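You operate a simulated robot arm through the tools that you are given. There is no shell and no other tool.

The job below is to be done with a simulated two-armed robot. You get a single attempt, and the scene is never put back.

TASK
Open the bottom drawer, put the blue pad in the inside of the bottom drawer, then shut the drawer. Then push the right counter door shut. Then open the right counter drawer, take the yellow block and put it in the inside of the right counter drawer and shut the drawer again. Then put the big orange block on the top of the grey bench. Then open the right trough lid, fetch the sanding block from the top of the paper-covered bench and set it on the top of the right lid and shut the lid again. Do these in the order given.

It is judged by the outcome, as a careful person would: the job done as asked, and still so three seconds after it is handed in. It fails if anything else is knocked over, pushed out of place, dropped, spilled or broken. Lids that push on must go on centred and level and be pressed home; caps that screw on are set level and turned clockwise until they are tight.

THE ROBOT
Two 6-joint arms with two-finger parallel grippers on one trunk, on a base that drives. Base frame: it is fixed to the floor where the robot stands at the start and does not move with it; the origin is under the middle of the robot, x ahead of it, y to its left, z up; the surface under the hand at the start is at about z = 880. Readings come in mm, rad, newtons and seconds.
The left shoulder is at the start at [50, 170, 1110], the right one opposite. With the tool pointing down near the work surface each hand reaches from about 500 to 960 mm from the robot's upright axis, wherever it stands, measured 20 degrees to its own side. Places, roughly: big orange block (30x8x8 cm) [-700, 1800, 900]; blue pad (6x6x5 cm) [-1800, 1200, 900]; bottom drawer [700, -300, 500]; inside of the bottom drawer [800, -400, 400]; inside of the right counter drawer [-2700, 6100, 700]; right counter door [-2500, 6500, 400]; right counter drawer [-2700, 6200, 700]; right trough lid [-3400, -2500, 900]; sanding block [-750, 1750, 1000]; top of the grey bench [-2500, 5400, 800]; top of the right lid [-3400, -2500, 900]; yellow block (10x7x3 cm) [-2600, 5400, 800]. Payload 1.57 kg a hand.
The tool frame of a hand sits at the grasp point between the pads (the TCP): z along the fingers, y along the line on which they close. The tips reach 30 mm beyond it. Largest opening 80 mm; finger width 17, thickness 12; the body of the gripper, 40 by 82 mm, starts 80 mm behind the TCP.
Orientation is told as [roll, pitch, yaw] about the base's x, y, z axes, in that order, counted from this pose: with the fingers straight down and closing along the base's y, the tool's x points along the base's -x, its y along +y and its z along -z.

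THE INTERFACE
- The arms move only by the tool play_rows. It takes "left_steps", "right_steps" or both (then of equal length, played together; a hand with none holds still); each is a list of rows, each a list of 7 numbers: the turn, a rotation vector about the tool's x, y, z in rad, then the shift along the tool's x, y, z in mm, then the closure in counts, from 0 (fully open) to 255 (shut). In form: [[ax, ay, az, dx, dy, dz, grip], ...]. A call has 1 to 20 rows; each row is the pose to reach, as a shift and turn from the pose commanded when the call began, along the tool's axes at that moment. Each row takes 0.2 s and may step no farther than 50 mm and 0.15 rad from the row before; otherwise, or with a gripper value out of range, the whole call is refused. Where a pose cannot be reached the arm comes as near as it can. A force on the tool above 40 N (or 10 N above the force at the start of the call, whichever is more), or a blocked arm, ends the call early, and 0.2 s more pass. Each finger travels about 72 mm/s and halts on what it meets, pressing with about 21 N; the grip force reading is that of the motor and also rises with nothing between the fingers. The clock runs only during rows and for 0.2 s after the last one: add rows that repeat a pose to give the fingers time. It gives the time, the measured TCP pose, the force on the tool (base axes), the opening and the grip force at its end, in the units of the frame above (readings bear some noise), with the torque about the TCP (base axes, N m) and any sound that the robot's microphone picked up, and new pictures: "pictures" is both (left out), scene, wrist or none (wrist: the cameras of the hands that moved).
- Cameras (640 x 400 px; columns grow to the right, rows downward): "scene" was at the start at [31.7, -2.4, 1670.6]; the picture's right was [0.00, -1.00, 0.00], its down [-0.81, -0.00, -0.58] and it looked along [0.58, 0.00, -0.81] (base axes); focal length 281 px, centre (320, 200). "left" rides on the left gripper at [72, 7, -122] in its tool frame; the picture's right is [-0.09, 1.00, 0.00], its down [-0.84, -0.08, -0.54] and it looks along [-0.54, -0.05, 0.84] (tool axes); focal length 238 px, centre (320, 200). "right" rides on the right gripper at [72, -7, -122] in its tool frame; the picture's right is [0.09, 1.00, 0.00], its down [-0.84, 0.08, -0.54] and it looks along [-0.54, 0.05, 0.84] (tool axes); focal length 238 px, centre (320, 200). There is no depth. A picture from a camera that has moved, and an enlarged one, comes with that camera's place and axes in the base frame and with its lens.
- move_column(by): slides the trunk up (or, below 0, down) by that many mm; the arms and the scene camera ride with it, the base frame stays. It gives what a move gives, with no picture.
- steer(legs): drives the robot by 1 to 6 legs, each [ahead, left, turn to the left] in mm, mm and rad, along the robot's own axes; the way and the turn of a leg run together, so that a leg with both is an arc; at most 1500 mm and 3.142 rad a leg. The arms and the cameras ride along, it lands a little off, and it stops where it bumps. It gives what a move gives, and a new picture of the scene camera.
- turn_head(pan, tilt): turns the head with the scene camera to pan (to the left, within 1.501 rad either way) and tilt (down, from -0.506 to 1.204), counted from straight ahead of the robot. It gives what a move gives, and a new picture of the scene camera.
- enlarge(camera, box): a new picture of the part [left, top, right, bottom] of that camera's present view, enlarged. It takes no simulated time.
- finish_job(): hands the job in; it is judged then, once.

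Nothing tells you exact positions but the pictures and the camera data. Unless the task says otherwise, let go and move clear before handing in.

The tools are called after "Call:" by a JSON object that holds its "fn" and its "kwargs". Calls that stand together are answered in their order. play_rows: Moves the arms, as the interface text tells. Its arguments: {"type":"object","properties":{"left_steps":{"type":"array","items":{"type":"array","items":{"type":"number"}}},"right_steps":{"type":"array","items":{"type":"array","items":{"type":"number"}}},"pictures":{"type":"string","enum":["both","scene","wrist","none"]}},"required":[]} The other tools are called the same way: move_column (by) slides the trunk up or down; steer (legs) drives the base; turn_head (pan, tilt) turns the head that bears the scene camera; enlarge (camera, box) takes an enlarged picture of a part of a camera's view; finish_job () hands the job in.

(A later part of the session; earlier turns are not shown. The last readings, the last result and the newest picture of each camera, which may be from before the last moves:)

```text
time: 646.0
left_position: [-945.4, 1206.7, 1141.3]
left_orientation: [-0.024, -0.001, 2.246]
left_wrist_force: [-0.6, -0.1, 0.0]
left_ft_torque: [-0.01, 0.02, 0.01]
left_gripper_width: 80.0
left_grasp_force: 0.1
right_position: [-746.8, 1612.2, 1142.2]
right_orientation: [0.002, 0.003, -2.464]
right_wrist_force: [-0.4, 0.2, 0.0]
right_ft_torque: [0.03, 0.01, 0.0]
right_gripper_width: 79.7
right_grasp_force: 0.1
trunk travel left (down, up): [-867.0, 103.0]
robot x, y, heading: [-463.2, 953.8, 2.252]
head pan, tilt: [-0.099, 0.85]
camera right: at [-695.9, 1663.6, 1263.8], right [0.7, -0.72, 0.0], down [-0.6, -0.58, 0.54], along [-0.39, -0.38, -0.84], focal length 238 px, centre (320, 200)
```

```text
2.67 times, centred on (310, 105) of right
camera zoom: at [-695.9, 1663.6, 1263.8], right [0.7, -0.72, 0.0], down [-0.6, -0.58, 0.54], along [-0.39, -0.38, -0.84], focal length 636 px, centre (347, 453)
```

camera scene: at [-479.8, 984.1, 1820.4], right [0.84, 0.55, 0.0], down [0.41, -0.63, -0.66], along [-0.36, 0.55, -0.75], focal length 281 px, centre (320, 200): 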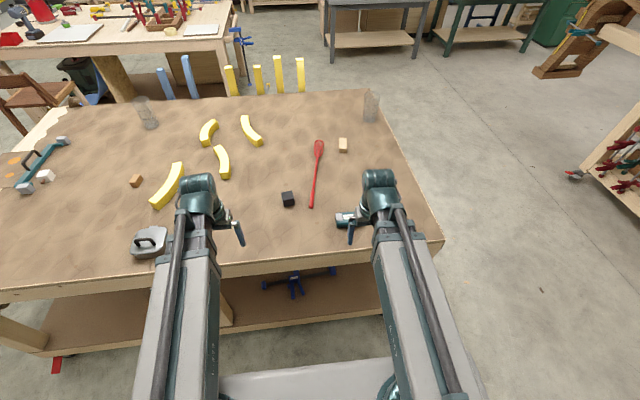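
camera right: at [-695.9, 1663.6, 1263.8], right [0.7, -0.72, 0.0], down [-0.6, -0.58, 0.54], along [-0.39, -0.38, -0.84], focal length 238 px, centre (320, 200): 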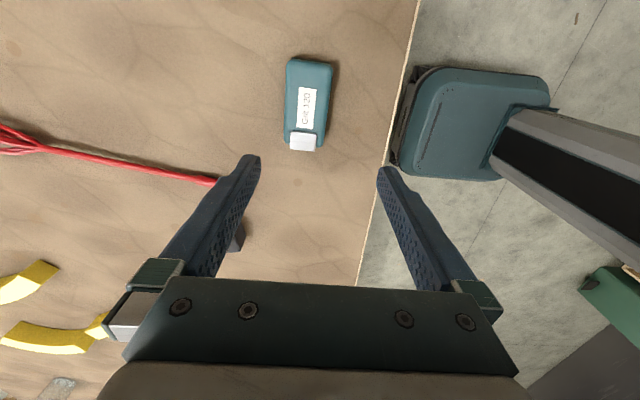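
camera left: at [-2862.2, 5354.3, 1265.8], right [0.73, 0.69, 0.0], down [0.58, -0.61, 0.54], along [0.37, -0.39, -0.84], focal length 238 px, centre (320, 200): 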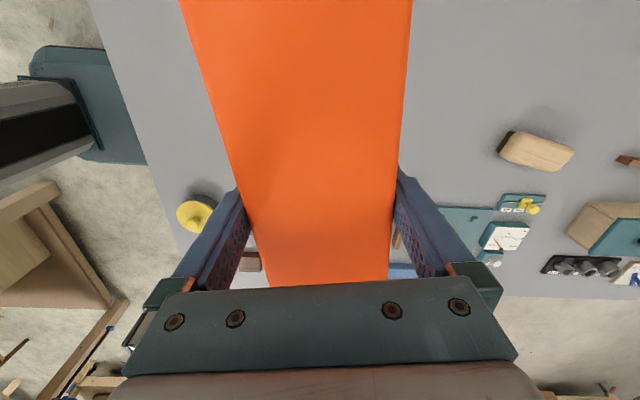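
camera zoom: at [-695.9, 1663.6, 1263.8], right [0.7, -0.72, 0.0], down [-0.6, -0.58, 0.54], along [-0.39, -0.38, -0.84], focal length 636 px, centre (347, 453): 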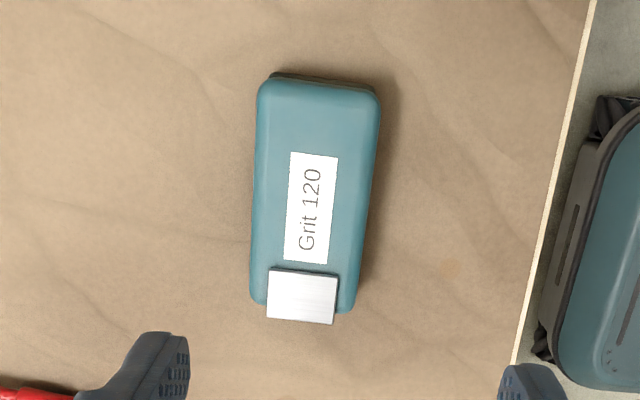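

The block is 101×55 mm and aligned. I'll shift 18 mm sideways, lower part way, and check again.

Call:
{"fn": "play_rows", "kwargs": {"right_steps": [[0, 0, 0.01, 2, -10, 0, 0], [0, 0, 0.01, 3, -18, 0, 0], [0, 0, 0.01, 3, -18, 0, 0]], "pictures": "none"}}

Call:
{"fn": "move_column", "kwargs": {"by": -115}}

Call:
{"fn": "enlarge", "kwargs": {"camera": "right", "box": [160, 0, 480, 200]}}

Call:
{"fn": "enlarge", "kwargs": {"camera": "left", "box": [0, 0, 640, 400]}}

```text
time: 646.8
left_position: [-946.2, 1207.5, 1142.7]
left_orientation: [-0.023, -0.002, 2.247]
left_wrist_force: [0.0, -0.9, 0.1]
left_ft_torque: [0.05, 0.01, 0.0]
left_gripper_width: 80.0
left_grasp_force: 0.1
right_position: [-756.6, 1628.6, 1141.4]
right_orientation: [0.0, 0.0, -2.475]
right_wrist_force: [-0.6, 0.7, 0.3]
right_ft_torque: [0.01, -0.01, 0.0]
right_gripper_width: 79.9
right_grasp_force: 0.1
trunk travel left (down, up): [-867.0, 103.0]
robot x, y, heading: [-462.5, 954.0, 2.25]
head pan, tilt: [-0.099, 0.85]
```

```text
time: 648.3
left_position: [-946.5, 1207.5, 1026.5]
left_orientation: [-0.022, -0.003, 2.246]
left_wrist_force: [-0.5, -0.4, 0.2]
left_ft_torque: [0.0, 0.0, 0.02]
left_gripper_width: 79.9
left_grasp_force: 0.1
right_position: [-755.7, 1629.3, 1027.6]
right_orientation: [0.001, 0.002, -2.475]
right_wrist_force: [-0.2, -0.3, 0.3]
right_ft_torque: [0.03, -0.02, 0.0]
right_gripper_width: 80.1
right_grasp_force: 0.2
trunk travel left (down, up): [-752.0, 218.0]
robot x, y, heading: [-460.0, 949.7, 2.247]
head pan, tilt: [-0.099, 0.85]
```

```text
2.00 times, centred on (320, 100) of right
camera zoom: at [-704.3, 1679.2, 1148.8], right [0.69, -0.73, 0.0], down [-0.61, -0.58, 0.54], along [-0.39, -0.37, -0.84], focal length 477 px, centre (320, 400)
```

zoom: 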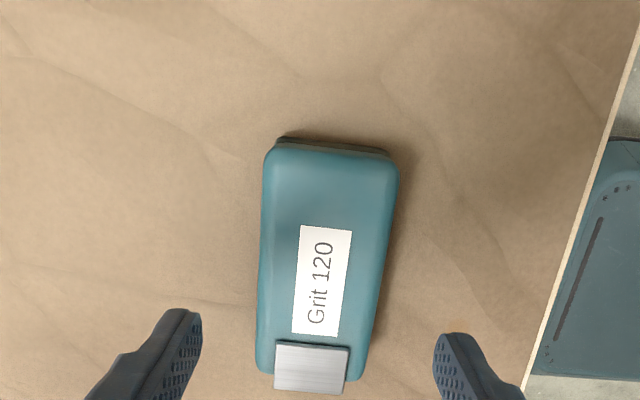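

```text
1.00 times, centred on (320, 200) of left (not enlarged: the box is as wide or as high as the picture)
camera zoom: at [-908.9, 1146.1, 1148.5], right [-0.83, -0.55, -0.02], down [-0.47, 0.69, 0.54], along [-0.28, 0.47, -0.84], focal length 238 px, centre (320, 200)
```

zoom: 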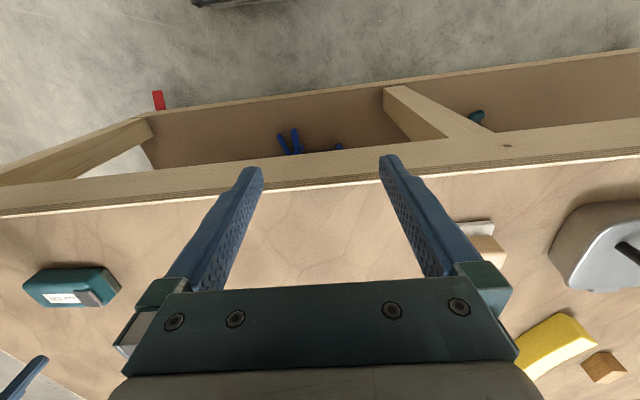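

The block is centred between the fingers; its top is at z≈931. I'll lower to just above the bench and close.

Call:
{"fn": "move_column", "kwargs": {"by": -80}}

Call:
{"fn": "move_column", "kwargs": {"by": -11}}

Call:
{"fn": "play_rows", "kwargs": {"right_steps": [[0, 0, 0, 0, 0, 0, 40], [0, 0, 0, 0, 0, 0, 80], [0, 0, 0, 0, 0, 0, 120], [0, 0, 0, 0, 0, 0, 160], [0, 0, 0, 0, 0, 0, 160]], "pictures": "wrist"}}

```text
time: 649.4
left_position: [-946.2, 1207.9, 947.7]
left_orientation: [-0.023, -0.002, 2.245]
left_wrist_force: [-0.6, -0.4, 0.4]
left_ft_torque: [0.02, 0.02, 0.01]
left_gripper_width: 80.0
left_grasp_force: 0.0
right_position: [-755.5, 1629.4, 947.1]
right_orientation: [0.002, 0.002, -2.474]
right_wrist_force: [-0.7, 0.5, -0.1]
right_ft_torque: [-0.02, -0.03, 0.05]
right_gripper_width: 79.8
right_grasp_force: 0.1
trunk travel left (down, up): [-672.0, 298.0]
robot x, y, heading: [-462.2, 952.3, 2.248]
head pan, tilt: [-0.099, 0.85]
```

```text
time: 650.0
left_position: [-945.9, 1207.2, 936.9]
left_orientation: [-0.024, -0.001, 2.246]
left_wrist_force: [0.1, -0.3, 0.6]
left_ft_torque: [-0.05, 0.0, -0.02]
left_gripper_width: 79.9
left_grasp_force: 0.0
right_position: [-756.4, 1628.5, 934.9]
right_orientation: [0.001, 0.001, -2.477]
right_wrist_force: [-0.5, -0.3, -0.4]
right_ft_torque: [0.0, 0.01, 0.0]
right_gripper_width: 80.2
right_grasp_force: 0.0
trunk travel left (down, up): [-661.0, 309.0]
robot x, y, heading: [-460.4, 949.4, 2.255]
head pan, tilt: [-0.099, 0.85]
```

```text
time: 651.2
left_position: [-944.9, 1207.4, 937.1]
left_orientation: [-0.024, -0.002, 2.247]
left_wrist_force: [0.4, 0.3, -0.7]
left_ft_torque: [-0.04, -0.01, 0.01]
left_gripper_width: 79.9
left_grasp_force: 0.0
right_position: [-755.3, 1628.4, 936.0]
right_orientation: [0.002, 0.002, -2.475]
right_wrist_force: [-0.1, 0.2, 0.5]
right_ft_torque: [0.03, 0.09, -0.03]
right_gripper_width: 57.6
right_grasp_force: 20.8
trunk travel left (down, up): [-661.0, 309.0]
robot x, y, heading: [-462.2, 954.4, 2.246]
head pan, tilt: [-0.099, 0.85]
camera right: at [-704.3, 1679.2, 1057.8], right [0.69, -0.73, 0.0], down [-0.61, -0.58, 0.54], along [-0.39, -0.37, -0.84], focal length 238 px, centre (320, 200)
```

right: 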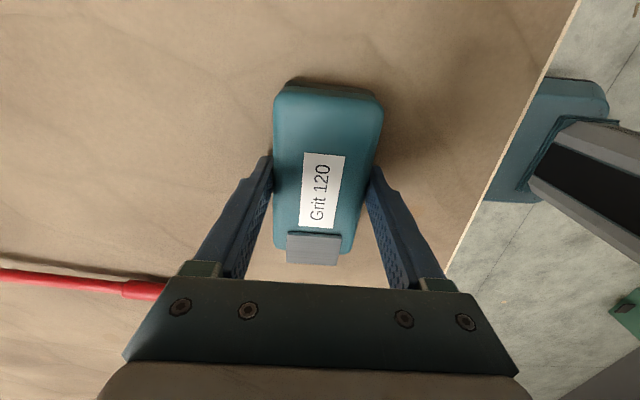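

Gripped at 57.6 mm. I'll lift and verify.

Call:
{"fn": "move_column", "kwargs": {"by": 205}}

Call:
{"fn": "enlarge", "kwargs": {"camera": "right", "box": [0, 0, 640, 400]}}

```text
time: 653.4
left_position: [-946.5, 1207.0, 1141.4]
left_orientation: [-0.023, 0.001, 2.249]
left_wrist_force: [0.9, 0.0, 1.2]
left_ft_torque: [-0.01, -0.02, 0.0]
left_gripper_width: 80.1
left_grasp_force: 0.0
right_position: [-755.7, 1629.3, 1140.7]
right_orientation: [0.002, 0.002, -2.474]
right_wrist_force: [1.1, 0.2, -0.3]
right_ft_torque: [-0.02, -0.02, -0.01]
right_gripper_width: 57.3
right_grasp_force: 21.1
trunk travel left (down, up): [-866.0, 104.0]
robot x, y, heading: [-463.4, 953.2, 2.248]
head pan, tilt: [-0.099, 0.85]
```

```text
1.00 times, centred on (320, 200) of right (not enlarged: the box is as wide or as high as the picture)
camera zoom: at [-704.4, 1679.4, 1262.5], right [0.69, -0.73, 0.0], down [-0.61, -0.58, 0.54], along [-0.39, -0.37, -0.84], focal length 238 px, centre (320, 200)
```

zoom: 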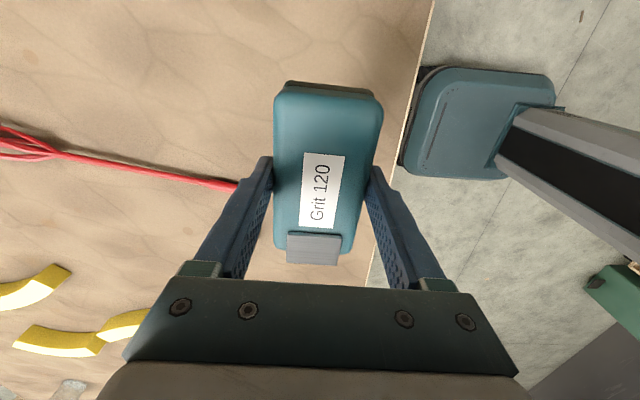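

The sanding block is held. I'll retract the right arm, then drive the known way along the wall lane back to the trough, one stage at a time.

Call:
{"fn": "play_rows", "kwargs": {"right_steps": [[0, 0, 0, 0, 43, 0, 160], [0, 0, 0, 0, 86, 0, 160], [0, 0, 0, 0, 129, 0, 160], [0, 0, 0, 0, 172, 0, 160], [0, 0, 0, 0, 205, 0, 160]], "pictures": "none"}}

Call:
{"fn": "steer", "kwargs": {"legs": [[0, 0, 1.585]]}}

```text
time: 654.6
left_position: [-946.0, 1207.3, 1141.8]
left_orientation: [-0.024, 0.0, 2.247]
left_wrist_force: [-0.6, -0.9, 0.5]
left_ft_torque: [0.01, 0.07, 0.0]
left_gripper_width: 80.0
left_grasp_force: 0.1
right_position: [-630.2, 1467.2, 1141.4]
right_orientation: [0.003, 0.002, -2.475]
right_wrist_force: [0.3, 0.0, -2.2]
right_ft_torque: [0.05, -0.02, -0.01]
right_gripper_width: 57.6
right_grasp_force: 21.4
trunk travel left (down, up): [-866.0, 104.0]
robot x, y, heading: [-462.4, 953.7, 2.248]
head pan, tilt: [-0.099, 0.85]
```

```text
time: 658.9
left_position: [-709.9, 463.6, 1140.5]
left_orientation: [-0.022, 0.002, -2.454]
left_wrist_force: [-0.5, -0.6, 0.0]
left_ft_torque: [-0.01, 0.03, 0.02]
left_gripper_width: 80.2
left_grasp_force: 0.2
right_position: [-973.4, 776.4, 1140.6]
right_orientation: [0.001, 0.001, -0.892]
right_wrist_force: [-0.1, -0.6, -1.4]
right_ft_torque: [0.04, 0.0, 0.03]
right_gripper_width: 57.7
right_grasp_force: 21.6
trunk travel left (down, up): [-866.0, 104.0]
robot x, y, heading: [-459.5, 953.4, -2.449]
head pan, tilt: [-0.099, 0.85]
camera scene: at [-496.1, 931.4, 1819.3], right [-0.56, 0.83, 0.0], down [0.62, 0.42, -0.66], along [-0.55, -0.37, -0.75], focal length 281 px, centre (320, 200)
```

scene: 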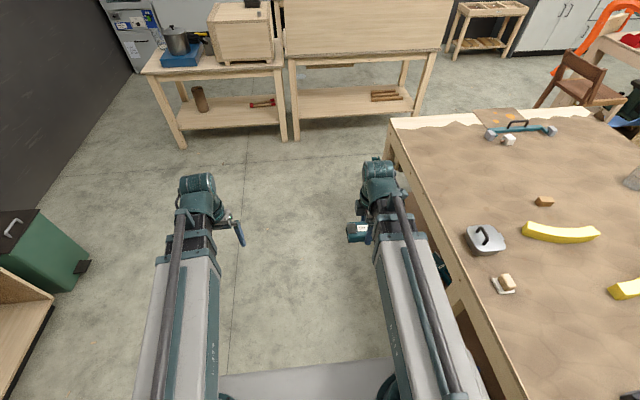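

I'll drive ahead, then strafe left into the wall lane.

Call:
{"fn": "steer", "kwargs": {"legs": [[850, 0, 0], [850, 0, 0]]}}

Call:
{"fn": "steer", "kwargs": {"legs": [[0, 860, 0], [0, 850, 0]]}}

```text
time: 667.5
left_position: [-2013.3, -623.2, 1140.5]
left_orientation: [-0.023, -0.001, -2.454]
left_wrist_force: [-0.4, -0.4, -0.3]
left_ft_torque: [0.0, -0.01, 0.0]
left_gripper_width: 80.0
left_grasp_force: 0.1
right_position: [-2278.2, -309.1, 1141.5]
right_orientation: [0.002, 0.002, -0.891]
right_wrist_force: [-0.5, 0.1, -0.5]
right_ft_torque: [0.0, 0.02, 0.0]
right_gripper_width: 57.4
right_grasp_force: 20.7
trunk travel left (down, up): [-866.0, 104.0]
robot x, y, heading: [-1766.0, -132.8, -2.448]
head pan, tilt: [-0.099, 0.85]
camera scene: at [-1801.0, -154.1, 1819.3], right [-0.56, 0.83, 0.0], down [0.62, 0.42, -0.66], along [-0.55, -0.37, -0.75], focal length 281 px, centre (320, 200)
```

scene: 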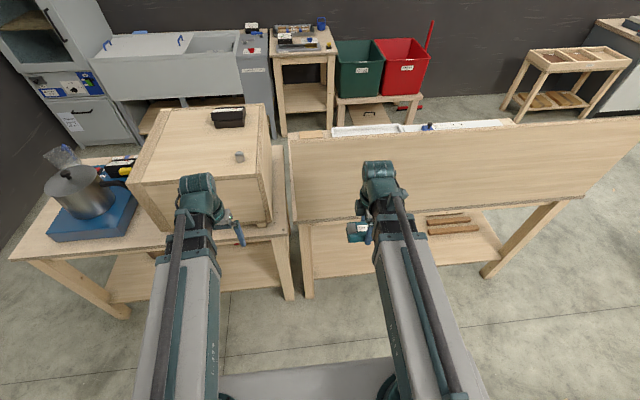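

```text
time: 676.3
left_position: [-896.2, -1948.4, 1140.8]
left_orientation: [-0.023, -0.001, -2.442]
left_wrist_force: [0.5, -0.7, 0.4]
left_ft_torque: [-0.01, 0.04, 0.01]
left_gripper_width: 80.1
left_grasp_force: 0.0
right_position: [-1163.5, -1639.4, 1141.7]
right_orientation: [0.003, 0.002, -0.88]
right_wrist_force: [-0.4, -0.2, -0.9]
right_ft_torque: [0.03, 0.03, 0.0]
right_gripper_width: 57.1
right_grasp_force: 20.8
trunk travel left (down, up): [-866.0, 104.0]
robot x, y, heading: [-650.0, -1456.1, -2.44]
head pan, tilt: [-0.099, 0.85]
camera scene: at [-687.9, -1478.0, 1819.3], right [-0.57, 0.82, 0.0], down [0.62, 0.43, -0.66], along [-0.54, -0.38, -0.75], focal length 281 px, centre (320, 200)
```

scene: 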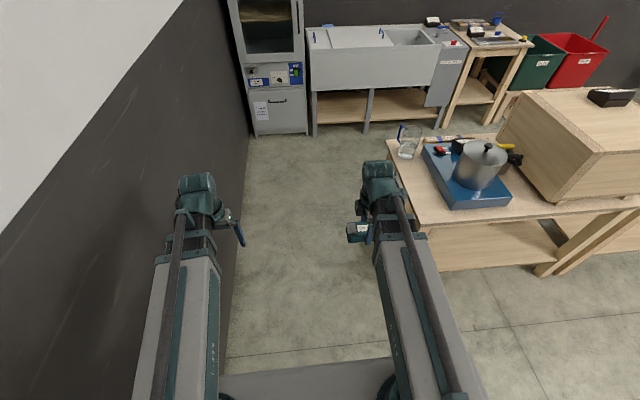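

I'm in the lane and the cabinet looks fine. I'll drive ahead, then strafe right in front of the trough, keeping clear of the cabinet.

Call:
{"fn": "steer", "kwargs": {"legs": [[870, 0, -0.005], [870, 0, 0]]}}

Call:
{"fn": "steer", "kwargs": {"legs": [[0, -470, 0]]}}

Call:
{"fn": "turn_head", "kwargs": {"pan": -0.1, "tilt": 0.75}}

```text
time: 685.1
left_position: [-2237.6, -3062.5, 1140.8]
left_orientation: [-0.021, 0.0, -2.456]
left_wrist_force: [0.5, 0.2, 0.7]
left_ft_torque: [0.0, -0.02, 0.05]
left_gripper_width: 80.3
left_grasp_force: 0.1
right_position: [-2501.7, -2748.5, 1141.5]
right_orientation: [0.003, 0.002, -0.892]
right_wrist_force: [-0.9, 0.0, -1.1]
right_ft_torque: [-0.01, -0.05, -0.02]
right_gripper_width: 57.4
right_grasp_force: 21.1
trunk travel left (down, up): [-866.0, 104.0]
robot x, y, heading: [-1986.1, -2574.7, -2.454]
head pan, tilt: [-0.099, 0.85]
camera scene: at [-2024.2, -2595.0, 1819.3], right [-0.56, 0.83, 0.0], down [0.62, 0.42, -0.66], along [-0.55, -0.37, -0.75], focal length 281 px, centre (320, 200)
```

scene: 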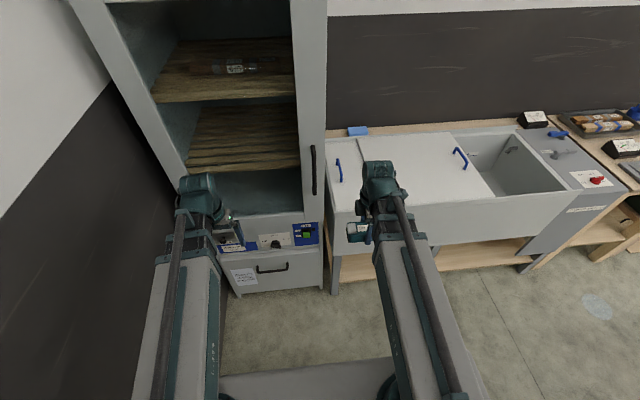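

```text
time: 687.9
left_position: [-2538.4, -2698.1, 1141.5]
left_orientation: [-0.021, -0.001, -2.454]
left_wrist_force: [-0.8, 0.5, -0.4]
left_ft_torque: [0.0, -0.03, -0.07]
left_gripper_width: 79.9
left_grasp_force: 0.0
right_position: [-2803.5, -2384.8, 1140.9]
right_orientation: [0.001, 0.001, -0.892]
right_wrist_force: [0.4, -0.4, -0.9]
right_ft_torque: [0.0, -0.02, 0.0]
right_gripper_width: 57.6
right_grasp_force: 20.9
trunk travel left (down, up): [-866.0, 104.0]
robot x, y, heading: [-2290.8, -2209.7, -2.446]
head pan, tilt: [-0.099, 0.85]
camera scene: at [-2325.9, -2229.5, 1819.3], right [-0.56, 0.83, 0.0], down [0.62, 0.42, -0.66], along [-0.55, -0.37, -0.75], focal length 281 px, centre (320, 200)
```

scene: 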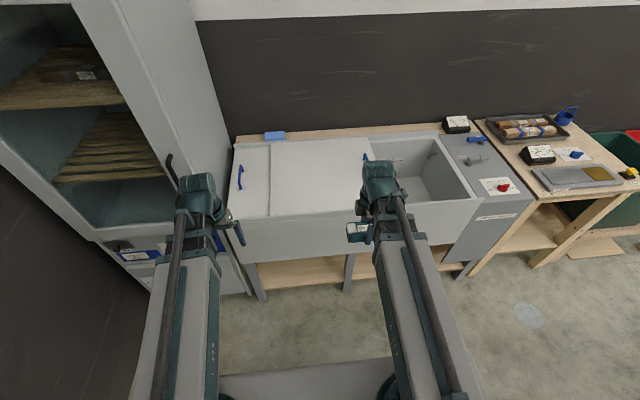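

```text
time: 688.6
left_position: [-2538.1, -2697.2, 1140.6]
left_orientation: [-0.024, 0.001, -2.453]
left_wrist_force: [0.5, 0.4, 0.1]
left_ft_torque: [0.02, -0.02, 0.02]
left_gripper_width: 80.0
left_grasp_force: 0.1
right_position: [-2803.5, -2385.5, 1141.4]
right_orientation: [0.001, 0.003, -0.893]
right_wrist_force: [0.3, -0.1, -1.2]
right_ft_torque: [0.01, 0.01, -0.03]
right_gripper_width: 57.2
right_grasp_force: 20.9
trunk travel left (down, up): [-866.0, 104.0]
robot x, y, heading: [-2289.9, -2211.9, -2.449]
head pan, tilt: [-0.099, 0.75]
camera scene: at [-2329.0, -2233.1, 1827.3], right [-0.56, 0.83, 0.0], down [0.57, 0.38, -0.73], along [-0.61, -0.41, -0.68], focal length 281 px, centre (320, 200)
```

scene: 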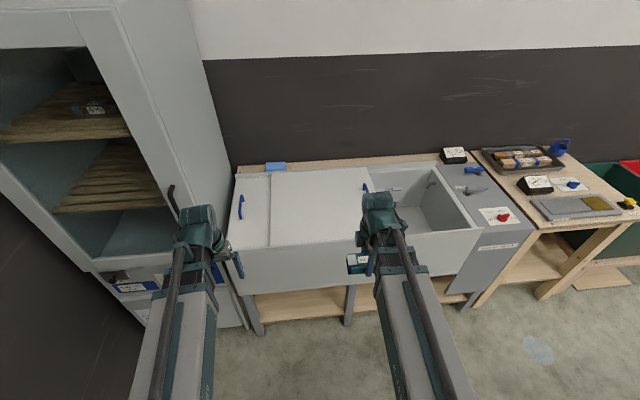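

I'll move ahead 200 mm and then extend the right arm over the middle of the open lid.

Call:
{"fn": "steer", "kwargs": {"legs": [[200, 0, 0]]}}

Call:
{"fn": "play_rows", "kwargs": {"right_steps": [[0, 0, 0, -8, -45, 0, 160], [0, 0, 0, -16, -90, 0, 160], [0, 0, 0, -24, -135, 0, 160], [0, 0, 0, -32, -180, 0, 160], [0, 0, 0, -42, -225, 0, 160], [0, 0, 0, -52, -270, 0, 160], [0, 0, 0, -62, -315, 0, 160], [0, 0, 0, -62, -321, 0, 160]], "pictures": "both"}}

```text
time: 690.1
left_position: [-2693.2, -2825.3, 1140.1]
left_orientation: [-0.023, -0.001, -2.456]
left_wrist_force: [0.3, 0.1, 1.2]
left_ft_torque: [0.02, -0.02, 0.0]
left_gripper_width: 80.0
left_grasp_force: 0.0
right_position: [-2956.9, -2511.7, 1139.7]
right_orientation: [0.004, 0.002, -0.894]
right_wrist_force: [-0.8, 0.5, -0.6]
right_ft_torque: [0.02, -0.01, 0.01]
right_gripper_width: 57.2
right_grasp_force: 21.3
trunk travel left (down, up): [-866.0, 104.0]
robot x, y, heading: [-2444.5, -2339.4, -2.451]
head pan, tilt: [-0.099, 0.75]
camera scene: at [-2483.9, -2360.9, 1827.3], right [-0.56, 0.83, 0.0], down [0.57, 0.38, -0.73], along [-0.61, -0.41, -0.68], focal length 281 px, centre (320, 200)
```

scene: 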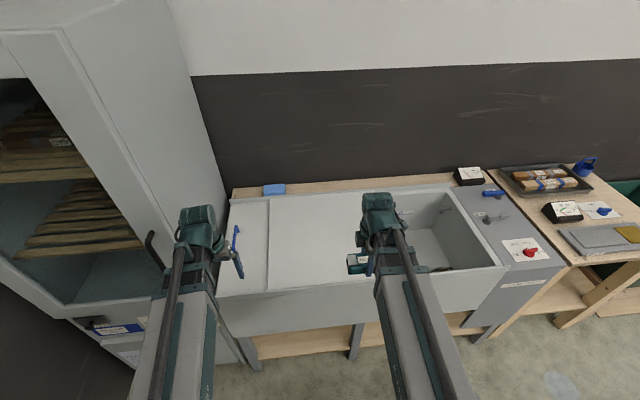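

```text
time: 692.0
left_position: [-2692.5, -2824.1, 1142.1]
left_orientation: [-0.023, -0.001, -2.456]
left_wrist_force: [-0.1, 0.2, -0.3]
left_ft_torque: [-0.01, -0.01, 0.02]
left_gripper_width: 79.9
left_grasp_force: 0.2
right_position: [-3168.2, -2759.9, 1141.4]
right_orientation: [0.001, 0.002, -0.893]
right_wrist_force: [-0.2, -0.3, -1.0]
right_ft_torque: [-0.03, 0.04, -0.01]
right_gripper_width: 57.2
right_grasp_force: 21.3
trunk travel left (down, up): [-866.0, 104.0]
robot x, y, heading: [-2444.0, -2334.9, -2.449]
head pan, tilt: [-0.099, 0.75]
camera scene: at [-2482.0, -2359.3, 1827.4], right [-0.56, 0.83, 0.0], down [0.57, 0.38, -0.73], along [-0.61, -0.41, -0.68], focal length 281 px, centre (320, 200)
camera right: at [-3218.4, -2707.6, 1262.9], right [0.72, 0.7, 0.0], down [0.58, -0.61, 0.54], along [0.38, -0.39, -0.84], focal length 238 px, centre (320, 200)
```

scene: 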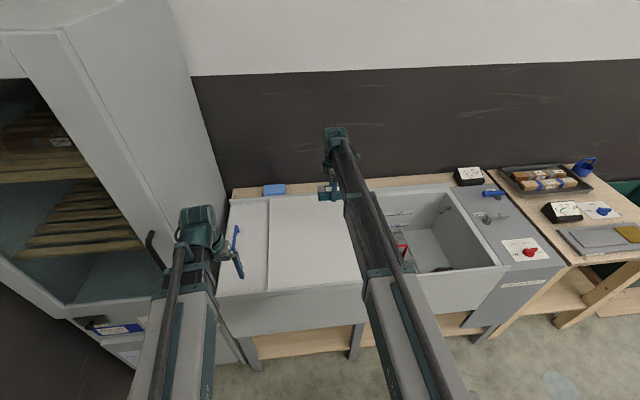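
right: 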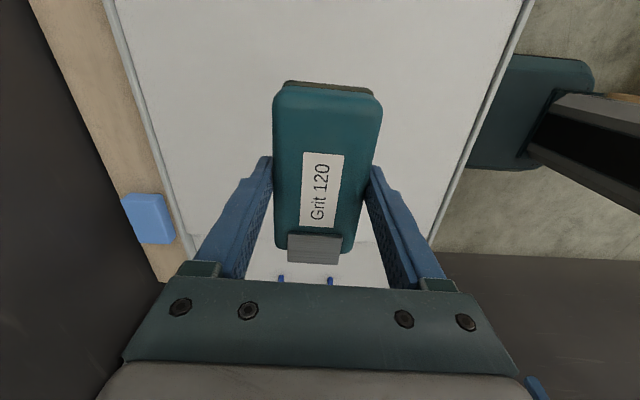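

The block hangs over the middle of the open right lid. I'll lower it in steps.

Call:
{"fn": "move_column", "kwargs": {"by": -200}}

Call:
{"fn": "move_column", "kwargs": {"by": -12}}

Call:
{"fn": "move_column", "kwargs": {"by": -4}}

```text
time: 694.1
left_position: [-2692.5, -2822.5, 941.8]
left_orientation: [-0.024, 0.001, -2.453]
left_wrist_force: [-1.2, -0.8, 0.5]
left_ft_torque: [0.01, 0.02, 0.01]
left_gripper_width: 80.1
left_grasp_force: 0.0
right_position: [-3168.4, -2760.4, 940.0]
right_orientation: [0.001, 0.002, -0.893]
right_wrist_force: [-0.2, 0.1, -1.0]
right_ft_torque: [-0.02, 0.01, 0.0]
right_gripper_width: 57.4
right_grasp_force: 20.9
trunk travel left (down, up): [-666.0, 304.0]
robot x, y, heading: [-2443.6, -2338.9, -2.448]
head pan, tilt: [-0.099, 0.75]
```

```text
time: 694.7
left_position: [-2693.1, -2823.4, 929.6]
left_orientation: [-0.02, -0.001, -2.456]
left_wrist_force: [0.0, -0.1, 0.2]
left_ft_torque: [0.0, 0.02, 0.0]
left_gripper_width: 79.9
left_grasp_force: 0.0
right_position: [-3167.9, -2761.2, 928.8]
right_orientation: [0.0, 0.002, -0.894]
right_wrist_force: [0.5, 0.4, -1.2]
right_ft_torque: [-0.01, 0.03, 0.01]
right_gripper_width: 57.0
right_grasp_force: 20.7
trunk travel left (down, up): [-654.0, 316.0]
robot x, y, heading: [-2445.9, -2337.1, -2.446]
head pan, tilt: [-0.099, 0.75]
```

```text
time: 695.2
left_position: [-2692.8, -2824.1, 925.8]
left_orientation: [-0.022, 0.001, -2.456]
left_wrist_force: [0.0, -0.6, -0.5]
left_ft_torque: [0.01, -0.01, 0.0]
left_gripper_width: 80.1
left_grasp_force: 0.1
right_position: [-3167.9, -2760.3, 924.2]
right_orientation: [0.001, 0.002, -0.894]
right_wrist_force: [0.1, -0.3, -0.7]
right_ft_torque: [0.01, -0.02, -0.02]
right_gripper_width: 57.4
right_grasp_force: 20.7
trunk travel left (down, up): [-650.0, 320.0]
robot x, y, heading: [-2444.0, -2336.1, -2.45]
head pan, tilt: [-0.099, 0.75]
```

Call:
{"fn": "move_column", "kwargs": {"by": -3}}

Call:
{"fn": "move_column", "kwargs": {"by": -3}}

```text
time: 695.8
left_position: [-2691.3, -2824.1, 922.3]
left_orientation: [-0.023, -0.002, -2.454]
left_wrist_force: [0.3, 0.1, 0.2]
left_ft_torque: [-0.01, 0.0, -0.02]
left_gripper_width: 80.0
left_grasp_force: 0.0
right_position: [-3167.1, -2760.5, 922.7]
right_orientation: [0.0, 0.002, -0.895]
right_wrist_force: [-3.0, -2.6, 15.3]
right_ft_torque: [-0.04, 0.13, -0.03]
right_gripper_width: 57.6
right_grasp_force: 20.9
trunk travel left (down, up): [-647.0, 323.0]
robot x, y, heading: [-2443.1, -2336.9, -2.451]
head pan, tilt: [-0.099, 0.75]
```

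```text
time: 696.4
left_position: [-2691.4, -2823.1, 919.8]
left_orientation: [-0.025, -0.002, -2.456]
left_wrist_force: [-0.2, -0.2, -0.3]
left_ft_torque: [0.03, 0.04, 0.01]
left_gripper_width: 80.2
left_grasp_force: 0.0
right_position: [-3168.2, -2759.0, 922.4]
right_orientation: [-0.002, 0.001, -0.894]
right_wrist_force: [0.0, -0.5, 27.4]
right_ft_torque: [0.01, -0.22, -0.03]
right_gripper_width: 57.2
right_grasp_force: 21.5
trunk travel left (down, up): [-645.0, 325.0]
robot x, y, heading: [-2441.2, -2336.9, -2.448]
head pan, tilt: [-0.099, 0.75]
stopped: the force on the tool passed its limit at 41 N (the readings are from after the stop); the commanded pose is now the measured one
```

The block is on the lid. I'll release it and rise straight up.

Call:
{"fn": "play_rows", "kwargs": {"right_steps": [[0, 0, 0, 0, 0, 0, 80], [0, 0, 0, 0, 0, 0, 0], [0, 0, 0, 0, 0, 0, 0], [0, 0, 0, 0, 0, 0, 0]], "pictures": "none"}}

Call:
{"fn": "move_column", "kwargs": {"by": 180}}

Call:
{"fn": "enlarge", "kwargs": {"camera": "right", "box": [0, 0, 640, 400]}}

```text
time: 697.4
left_position: [-2693.7, -2822.8, 919.7]
left_orientation: [-0.021, -0.001, -2.455]
left_wrist_force: [0.0, -0.4, -0.3]
left_ft_torque: [-0.03, 0.02, -0.01]
left_gripper_width: 80.1
left_grasp_force: 0.0
right_position: [-3168.9, -2759.9, 919.3]
right_orientation: [0.0, 0.002, -0.895]
right_wrist_force: [-0.4, -0.7, -0.1]
right_ft_torque: [0.01, 0.03, -0.01]
right_gripper_width: 79.9
right_grasp_force: 0.0
trunk travel left (down, up): [-645.0, 325.0]
robot x, y, heading: [-2443.6, -2336.0, -2.448]
head pan, tilt: [-0.099, 0.75]
```

```text
time: 699.4
left_position: [-2692.3, -2822.6, 1100.5]
left_orientation: [-0.022, 0.0, -2.455]
left_wrist_force: [0.1, -0.5, 0.6]
left_ft_torque: [0.01, -0.01, -0.01]
left_gripper_width: 80.1
left_grasp_force: 0.0
right_position: [-3168.7, -2761.8, 1098.1]
right_orientation: [0.001, 0.003, -0.894]
right_wrist_force: [0.3, 0.4, 0.2]
right_ft_torque: [-0.02, 0.0, 0.01]
right_gripper_width: 79.9
right_grasp_force: 0.0
trunk travel left (down, up): [-825.0, 145.0]
robot x, y, heading: [-2442.4, -2341.4, -2.452]
head pan, tilt: [-0.099, 0.75]
```

```text
1.00 times, centred on (320, 200) of right (not enlarged: the box is as wide or as high as the picture)
camera zoom: at [-3219.7, -2708.2, 1221.1], right [0.72, 0.7, 0.0], down [0.58, -0.6, 0.54], along [0.38, -0.39, -0.84], focal length 238 px, centre (320, 200)
```

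zoom: 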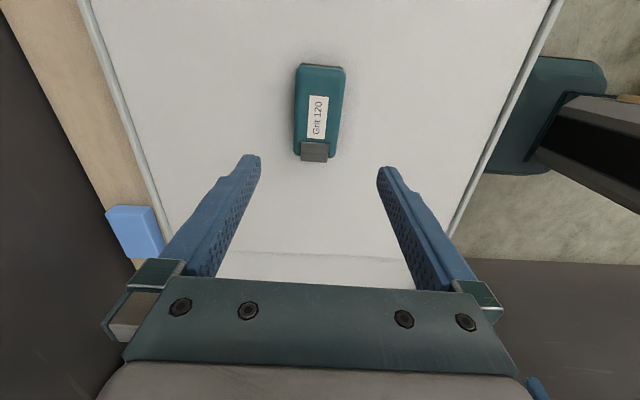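

The block stands on the lid. Now I'll turn the right hand back and move over the lid's handle.

Call:
{"fn": "play_rows", "kwargs": {"right_steps": [[0, 0, 0.141, 20, -2.5, 0, 0], [0, 0, 0.282, 40, -5, 0, 0], [0, 0, 0.423, 60, -7.5, 0, 0], [0, 0, 0.564, 80, -10, 0, 0], [0, 0, 0.705, 100, -12.5, 0, 0], [0, 0, 0.846, 120, -15, 0, 0], [0, 0, 0.987, 140, -17.5, 0, 0], [0, 0, 1.128, 160, -20, 0, 0], [0, 0, 1.269, 180, -22.5, 0, 0], [0, 0, 1.41, 201, -25, 0, 0], [0, 0, 1.552, 201, -25, 0, 0], [0, 0, 1.552, 201, -25, 0, 0]], "pictures": "wrist"}}

```text
time: 702.0
left_position: [-2692.5, -2824.2, 1099.7]
left_orientation: [-0.021, 0.0, -2.455]
left_wrist_force: [-0.1, -0.3, 0.3]
left_ft_torque: [0.01, -0.01, 0.0]
left_gripper_width: 80.3
left_grasp_force: 0.0
right_position: [-3314.0, -2619.7, 1098.5]
right_orientation: [-0.003, 0.001, -2.45]
right_wrist_force: [1.0, 0.2, 0.0]
right_ft_torque: [0.0, -0.04, 0.01]
right_gripper_width: 80.1
right_grasp_force: 0.1
trunk travel left (down, up): [-825.0, 145.0]
robot x, y, heading: [-2443.6, -2338.4, -2.45]
head pan, tilt: [-0.099, 0.75]
camera right: at [-3263.4, -2568.1, 1221.1], right [0.71, -0.71, 0.0], down [-0.59, -0.59, 0.54], along [-0.38, -0.38, -0.84], focal length 238 px, centre (320, 200)
```

right: 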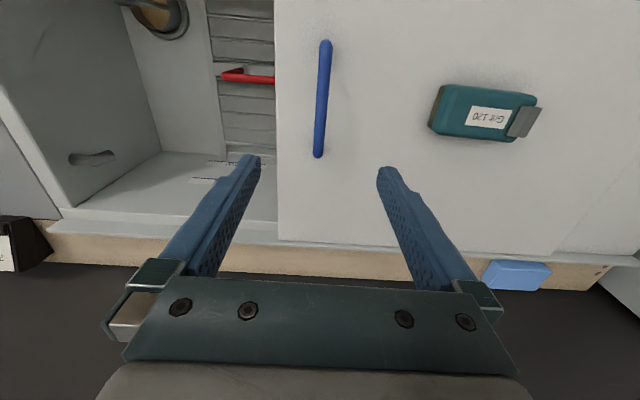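

The handle is between the fingers' line as before. I'll lower onto it and grip.

Call:
{"fn": "move_column", "kwargs": {"by": -120}}

Call:
{"fn": "enlarge", "kwargs": {"camera": "right", "box": [0, 0, 640, 400]}}

```text
time: 703.5
left_position: [-2692.6, -2823.5, 980.4]
left_orientation: [-0.022, 0.001, -2.455]
left_wrist_force: [-0.7, 0.5, 0.2]
left_ft_torque: [0.02, -0.01, -0.03]
left_gripper_width: 79.9
left_grasp_force: 0.0
right_position: [-3312.7, -2619.5, 979.9]
right_orientation: [-0.003, -0.001, -2.449]
right_wrist_force: [-0.2, -0.1, 0.0]
right_ft_torque: [-0.03, -0.01, 0.03]
right_gripper_width: 79.9
right_grasp_force: 0.2
trunk travel left (down, up): [-705.0, 265.0]
robot x, y, heading: [-2440.9, -2337.3, -2.45]
head pan, tilt: [-0.099, 0.75]
```

```text
1.00 times, centred on (320, 200) of right (not enlarged: the box is as wide or as high as the picture)
camera zoom: at [-3263.3, -2568.1, 1101.2], right [0.71, -0.71, 0.0], down [-0.59, -0.6, 0.54], along [-0.38, -0.38, -0.84], focal length 238 px, centre (320, 200)
```

zoom: 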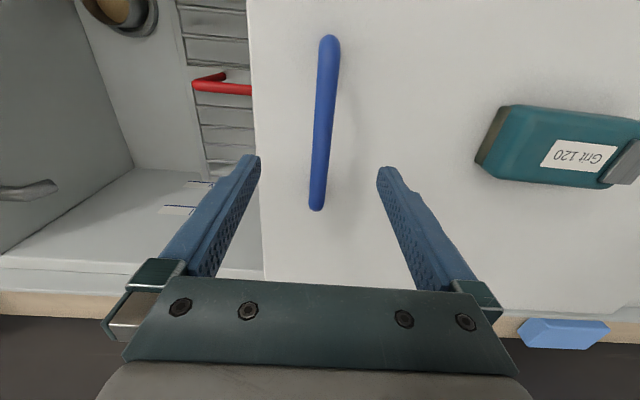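

Call:
{"fn": "move_column", "kwargs": {"by": -57}}

Call:
{"fn": "play_rows", "kwargs": {"right_steps": [[0, 0, 0, 0, 0, 0, 80], [0, 0, 0, 0, 0, 0, 160], [0, 0, 0, 0, 0, 0, 230], [0, 0, 0, 0, 0, 0, 230], [0, 0, 0, 0, 0, 0, 230]], "pictures": "wrist"}}

```text
time: 704.4
left_position: [-2693.9, -2822.8, 921.9]
left_orientation: [-0.022, 0.001, -2.457]
left_wrist_force: [0.3, -0.2, 0.5]
left_ft_torque: [0.02, -0.01, 0.01]
left_gripper_width: 80.1
left_grasp_force: 0.0
right_position: [-3313.5, -2620.1, 923.1]
right_orientation: [-0.001, 0.0, -2.447]
right_wrist_force: [-0.3, 0.0, 0.2]
right_ft_torque: [-0.02, 0.0, 0.02]
right_gripper_width: 79.8
right_grasp_force: 0.1
trunk travel left (down, up): [-648.0, 322.0]
robot x, y, heading: [-2441.6, -2342.0, -2.45]
head pan, tilt: [-0.099, 0.75]
```

```text
time: 705.6
left_position: [-2693.4, -2824.3, 922.9]
left_orientation: [-0.022, 0.001, -2.455]
left_wrist_force: [0.6, -0.4, 0.2]
left_ft_torque: [-0.05, 0.0, 0.01]
left_gripper_width: 80.0
left_grasp_force: 0.0
right_position: [-3312.8, -2620.2, 922.7]
right_orientation: [-0.003, 0.0, -2.443]
right_wrist_force: [-0.2, 0.0, -0.8]
right_ft_torque: [0.0, 0.0, 0.35]
right_gripper_width: 13.6
right_grasp_force: 30.6
trunk travel left (down, up): [-648.0, 322.0]
robot x, y, heading: [-2442.6, -2336.0, -2.452]
head pan, tilt: [-0.099, 0.75]
camera right: at [-3263.4, -2568.2, 1044.1], right [0.71, -0.71, 0.0], down [-0.59, -0.6, 0.54], along [-0.38, -0.38, -0.84], focal length 238 px, centre (320, 200)
```

right: 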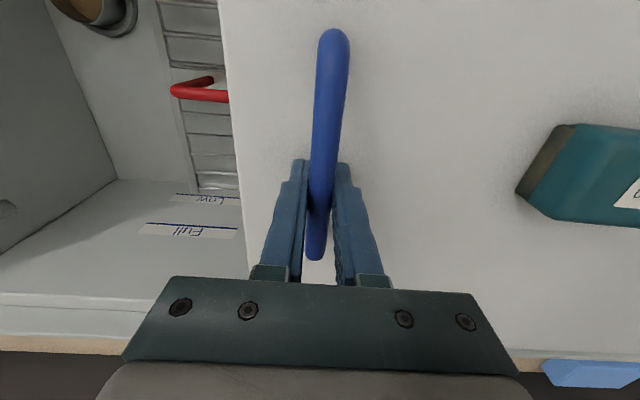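

The handle is gripped. I'll slide the lid shut with the block riding on it, in moderate steps.

Call:
{"fn": "steer", "kwargs": {"legs": [[0, -180, 0]]}}

Call:
{"fn": "enlarge", "kwargs": {"camera": "right", "box": [0, 0, 640, 400]}}

```text
time: 707.1
left_position: [-2807.5, -2686.5, 921.4]
left_orientation: [-0.024, 0.001, -2.457]
left_wrist_force: [-0.2, -0.5, -0.6]
left_ft_torque: [-0.03, -0.02, 0.01]
left_gripper_width: 80.3
left_grasp_force: 0.1
right_position: [-3430.2, -2483.2, 922.1]
right_orientation: [-0.002, 0.0, -2.444]
right_wrist_force: [-13.9, -11.0, 8.2]
right_ft_torque: [-0.06, 0.06, 0.4]
right_gripper_width: 13.7
right_grasp_force: 30.6
trunk travel left (down, up): [-648.0, 322.0]
robot x, y, heading: [-2552.7, -2199.1, -2.447]
head pan, tilt: [-0.099, 0.75]
camera scene: at [-2597.3, -2222.8, 1608.8], right [-0.56, 0.83, 0.0], down [0.57, 0.38, -0.73], along [-0.61, -0.41, -0.68], focal length 281 px, centre (320, 200)
```

scene: 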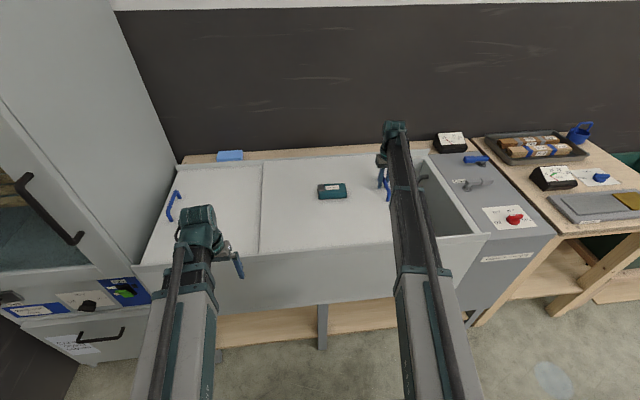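

```text
1.00 times, centred on (320, 200) of right (not enlarged: the box is as wide or as high as the picture)
camera zoom: at [-3378.3, -2431.9, 1043.4], right [0.71, -0.7, 0.0], down [-0.59, -0.6, 0.54], along [-0.38, -0.38, -0.84], focal length 238 px, centre (320, 200)
```

zoom: 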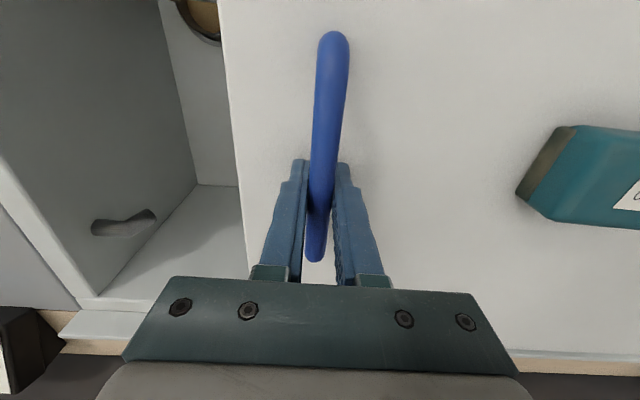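

The block rides along. I'll continue 185 mm.

Call:
{"fn": "steer", "kwargs": {"legs": [[0, -185, 0]]}}

Call:
{"fn": "play_rows", "kwargs": {"right_steps": [[0, 0, 0, 0, -5, 0, 230], [0, 0, 0, 0, -10, 0, 230], [0, 0, 0, 0, -15, 0, 230], [0, 0, 0, 0, -20, 0, 230], [0, 0, 0, 0, -25, 0, 230]], "pictures": "both"}}

```text
time: 708.7
left_position: [-2926.9, -2543.0, 922.5]
left_orientation: [-0.023, 0.001, -2.453]
left_wrist_force: [-1.2, -0.9, 0.4]
left_ft_torque: [0.01, 0.0, 0.0]
left_gripper_width: 80.2
left_grasp_force: 0.0
right_position: [-3548.6, -2341.6, 922.5]
right_orientation: [-0.002, -0.005, -2.446]
right_wrist_force: [-15.5, -13.4, 4.6]
right_ft_torque: [-0.07, 0.03, 0.35]
right_gripper_width: 13.6
right_grasp_force: 30.6
trunk travel left (down, up): [-648.0, 322.0]
robot x, y, heading: [-2675.8, -2053.7, -2.452]
head pan, tilt: [-0.099, 0.75]
camera scene: at [-2716.8, -2079.4, 1608.8], right [-0.56, 0.83, 0.0], down [0.57, 0.38, -0.73], along [-0.61, -0.41, -0.68], focal length 281 px, centre (320, 200)
```

scene: 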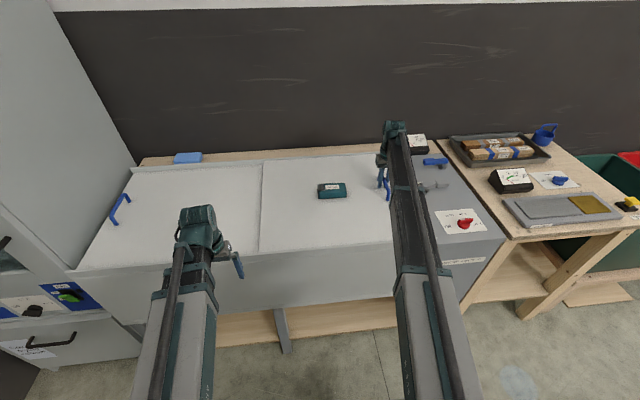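

```text
time: 709.9
left_position: [-2925.6, -2543.9, 923.1]
left_orientation: [-0.023, 0.0, -2.453]
left_wrist_force: [-0.7, 0.4, -0.1]
left_ft_torque: [0.01, 0.01, -0.04]
left_gripper_width: 79.9
left_grasp_force: 0.1
right_position: [-3564.1, -2322.4, 921.6]
right_orientation: [-0.002, -0.005, -2.445]
right_wrist_force: [-3.2, -6.2, -7.1]
right_ft_torque: [0.27, -0.33, 0.3]
right_gripper_width: 13.9
right_grasp_force: 30.2
trunk travel left (down, up): [-648.0, 322.0]
robot x, y, heading: [-2677.8, -2057.0, -2.455]
head pan, tilt: [-0.099, 0.75]
camera scene: at [-2717.0, -2079.2, 1608.8], right [-0.56, 0.83, 0.0], down [0.57, 0.38, -0.73], along [-0.61, -0.41, -0.68], focal length 281 px, centre (320, 200)
camera right: at [-3514.2, -2270.1, 1042.8], right [0.71, -0.7, 0.0], down [-0.59, -0.6, 0.55], along [-0.39, -0.39, -0.84], focal length 238 px, centre (320, 200)
```

scene: 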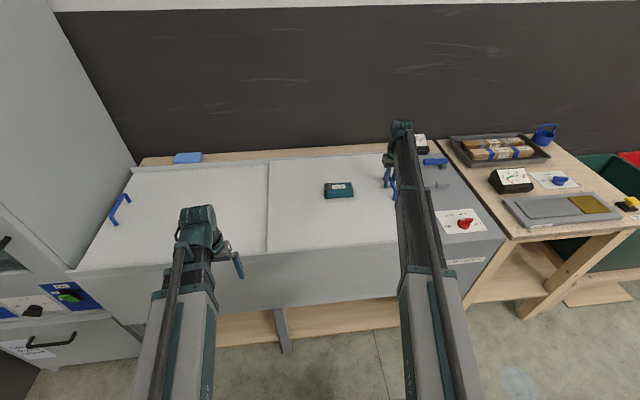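
right: 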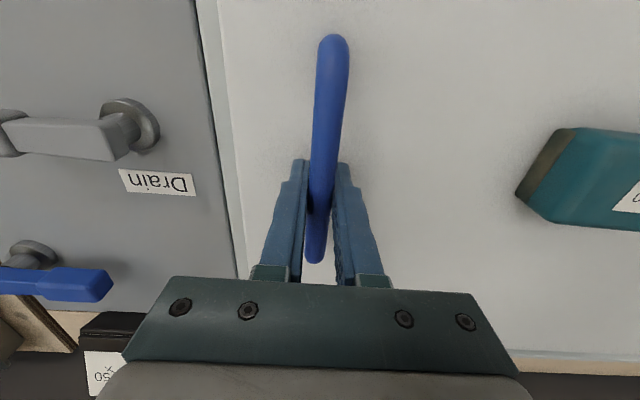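

About 10 mm remain. I'll push until it stops.

Call:
{"fn": "play_rows", "kwargs": {"right_steps": [[0, 0, 0, 0, -4, 0, 230], [0, 0, 0, 0, -8, 0, 230], [0, 0, 0, 0, -12, 0, 230], [0, 0, 0, 0, -15, 0, 230], [0, 0, 0, 0, -18, 0, 230], [0, 0, 0, 0, -20, 0, 230]], "pictures": "wrist"}}

```text
time: 711.3
left_position: [-2924.9, -2545.7, 921.0]
left_orientation: [-0.025, 0.0, -2.453]
left_wrist_force: [-0.2, -0.5, 0.0]
left_ft_torque: [0.02, -0.01, -0.02]
left_gripper_width: 79.8
left_grasp_force: 0.1
right_position: [-3574.4, -2312.9, 921.2]
right_orientation: [0.001, -0.001, -2.44]
right_wrist_force: [20.4, -20.2, -21.1]
right_ft_torque: [0.08, 0.47, 0.18]
right_gripper_width: 13.8
right_grasp_force: 30.7
trunk travel left (down, up): [-648.0, 322.0]
robot x, y, heading: [-2671.2, -2053.6, -2.45]
head pan, tilt: [-0.099, 0.75]
camera right: at [-3523.5, -2259.7, 1043.1], right [0.71, -0.7, 0.0], down [-0.59, -0.6, 0.54], along [-0.38, -0.39, -0.84], focal length 238 px, centre (320, 200)
```

right: 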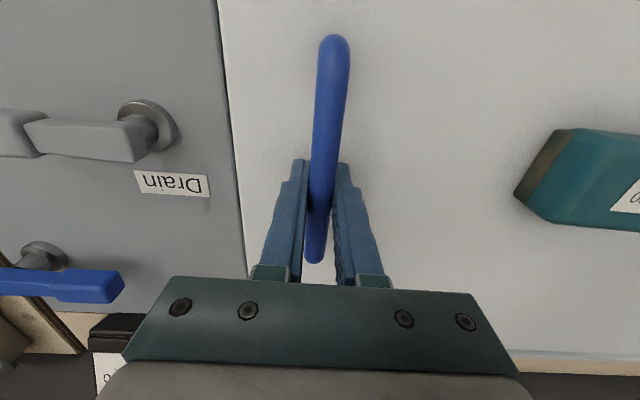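

The lid is at its stop and flush with the panel, as originally. I'll ease the load, release, and rise.

Call:
{"fn": "play_rows", "kwargs": {"right_steps": [[0, 0, 0, 0, 3, 0, 230], [0, 0, 0, 0, 4, 0, 230], [0, 0, 0, 0, 4, 0, 100], [0, 0, 0, 0, 4, 0, 0], [0, 0, 0, 0, 4, 0, 0], [0, 0, 0, 0, 4, 0, 0]], "pictures": "none"}}

Call:
{"fn": "move_column", "kwargs": {"by": 200}}

Call:
{"fn": "enlarge", "kwargs": {"camera": "right", "box": [0, 0, 640, 400]}}

Call:
{"fn": "enlarge", "kwargs": {"camera": "scene", "box": [60, 80, 540, 380]}}

```text
time: 712.7
left_position: [-2925.6, -2542.5, 922.8]
left_orientation: [-0.024, 0.0, -2.454]
left_wrist_force: [-0.1, 0.0, 0.7]
left_ft_torque: [0.01, 0.03, 0.02]
left_gripper_width: 80.1
left_grasp_force: 0.1
right_position: [-3574.4, -2309.8, 922.7]
right_orientation: [-0.002, -0.007, -2.445]
right_wrist_force: [-1.0, 0.4, 0.2]
right_ft_torque: [0.02, 0.0, 0.0]
right_gripper_width: 79.8
right_grasp_force: 0.1
trunk travel left (down, up): [-648.0, 322.0]
robot x, y, heading: [-2678.7, -2053.6, -2.449]
head pan, tilt: [-0.099, 0.75]
```

```text
time: 714.9
left_position: [-2926.5, -2544.0, 1122.5]
left_orientation: [-0.022, 0.0, -2.453]
left_wrist_force: [-0.2, 0.0, -0.1]
left_ft_torque: [0.01, 0.02, -0.02]
left_gripper_width: 79.8
left_grasp_force: 0.1
right_position: [-3575.4, -2309.9, 1124.2]
right_orientation: [-0.002, -0.007, -2.446]
right_wrist_force: [-0.1, -0.7, -0.3]
right_ft_torque: [0.02, -0.01, 0.06]
right_gripper_width: 80.1
right_grasp_force: 0.0
trunk travel left (down, up): [-848.0, 122.0]
robot x, y, heading: [-2675.7, -2053.2, -2.451]
head pan, tilt: [-0.099, 0.75]
```

```text
1.00 times, centred on (320, 200) of right (not enlarged: the box is as wide or as high as the picture)
camera zoom: at [-3523.5, -2257.7, 1243.6], right [0.71, -0.7, 0.0], down [-0.59, -0.6, 0.55], along [-0.39, -0.39, -0.84], focal length 238 px, centre (320, 200)
```

zoom: 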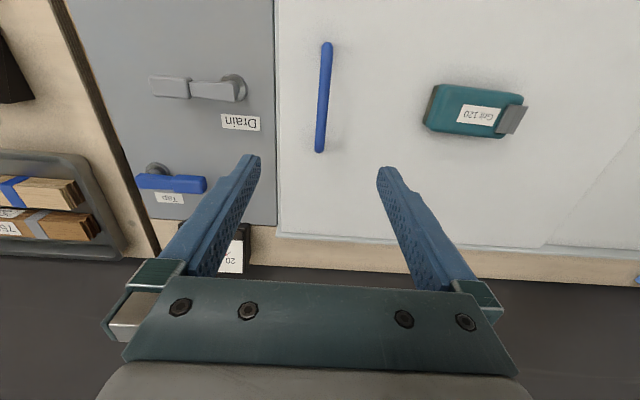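

```text
1.33 times, centred on (300, 230) of scene
camera zoom: at [-2715.7, -2078.3, 1808.8], right [-0.56, 0.83, 0.0], down [0.57, 0.38, -0.73], along [-0.61, -0.41, -0.68], focal length 374 px, centre (347, 160)
```

zoom: 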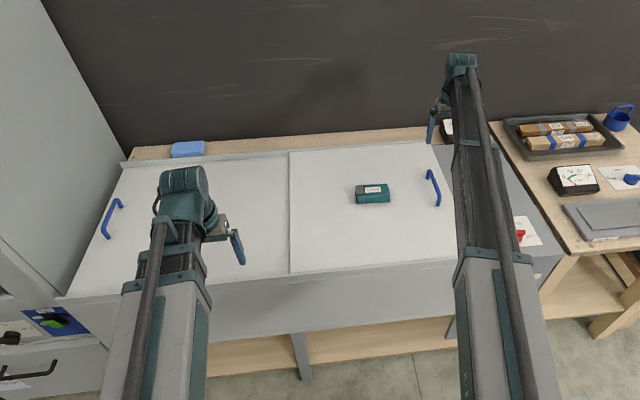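

The right lid is shut with the sanding block standing on top. I'll retract the hand clear and take a last look.

Call:
{"fn": "play_rows", "kwargs": {"right_steps": [[0, 0, 0, 45, 0, 0, 0], [0, 0, 0, 90, 0, 0, 0], [0, 0, 0, 135, 0, 0, 0], [0, 0, 0, 180, 0, 0, 0], [0, 0, 0, 225, 0, 0, 0], [0, 0, 0, 270, 0, 0, 0], [0, 0, 0, 310, 0, 0, 0]], "pictures": "scene"}}

Call:
{"fn": "enlarge", "kwargs": {"camera": "scene", "box": [200, 80, 520, 280]}}

```text
time: 716.5
left_position: [-2925.2, -2541.8, 1123.0]
left_orientation: [-0.022, -0.003, -2.455]
left_wrist_force: [0.2, 0.1, 0.3]
left_ft_torque: [0.0, 0.05, 0.01]
left_gripper_width: 80.3
left_grasp_force: 0.1
right_position: [-3337.1, -2110.4, 1122.0]
right_orientation: [-0.002, -0.004, -2.448]
right_wrist_force: [0.6, 0.2, -0.2]
right_ft_torque: [-0.02, 0.0, -0.02]
right_gripper_width: 79.9
right_grasp_force: 0.0
trunk travel left (down, up): [-848.0, 122.0]
robot x, y, heading: [-2680.2, -2056.0, -2.449]
head pan, tilt: [-0.099, 0.75]
camera scene: at [-2714.8, -2077.7, 1808.9], right [-0.56, 0.83, 0.0], down [0.57, 0.38, -0.73], along [-0.61, -0.41, -0.68], focal length 281 px, centre (320, 200)
```

scene: 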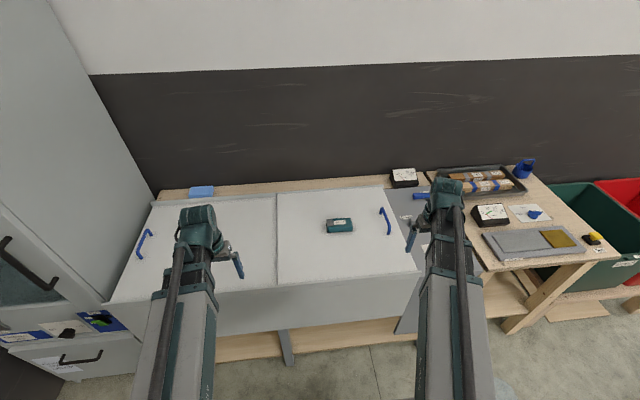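

```text
2.00 times, centred on (360, 180) of scene
camera zoom: at [-2714.8, -2077.7, 1808.9], right [-0.56, 0.83, 0.0], down [0.57, 0.38, -0.73], along [-0.61, -0.41, -0.68], focal length 561 px, centre (240, 240)
```

zoom: 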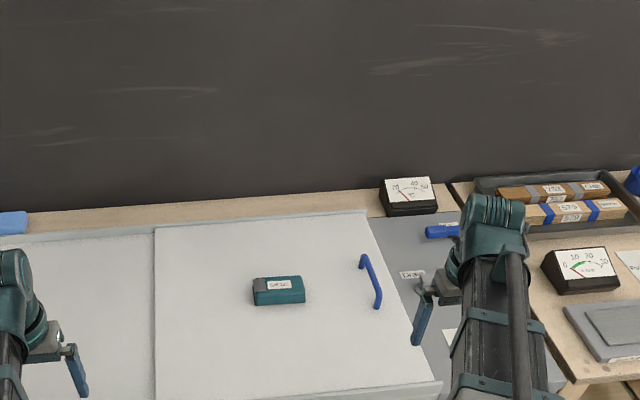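

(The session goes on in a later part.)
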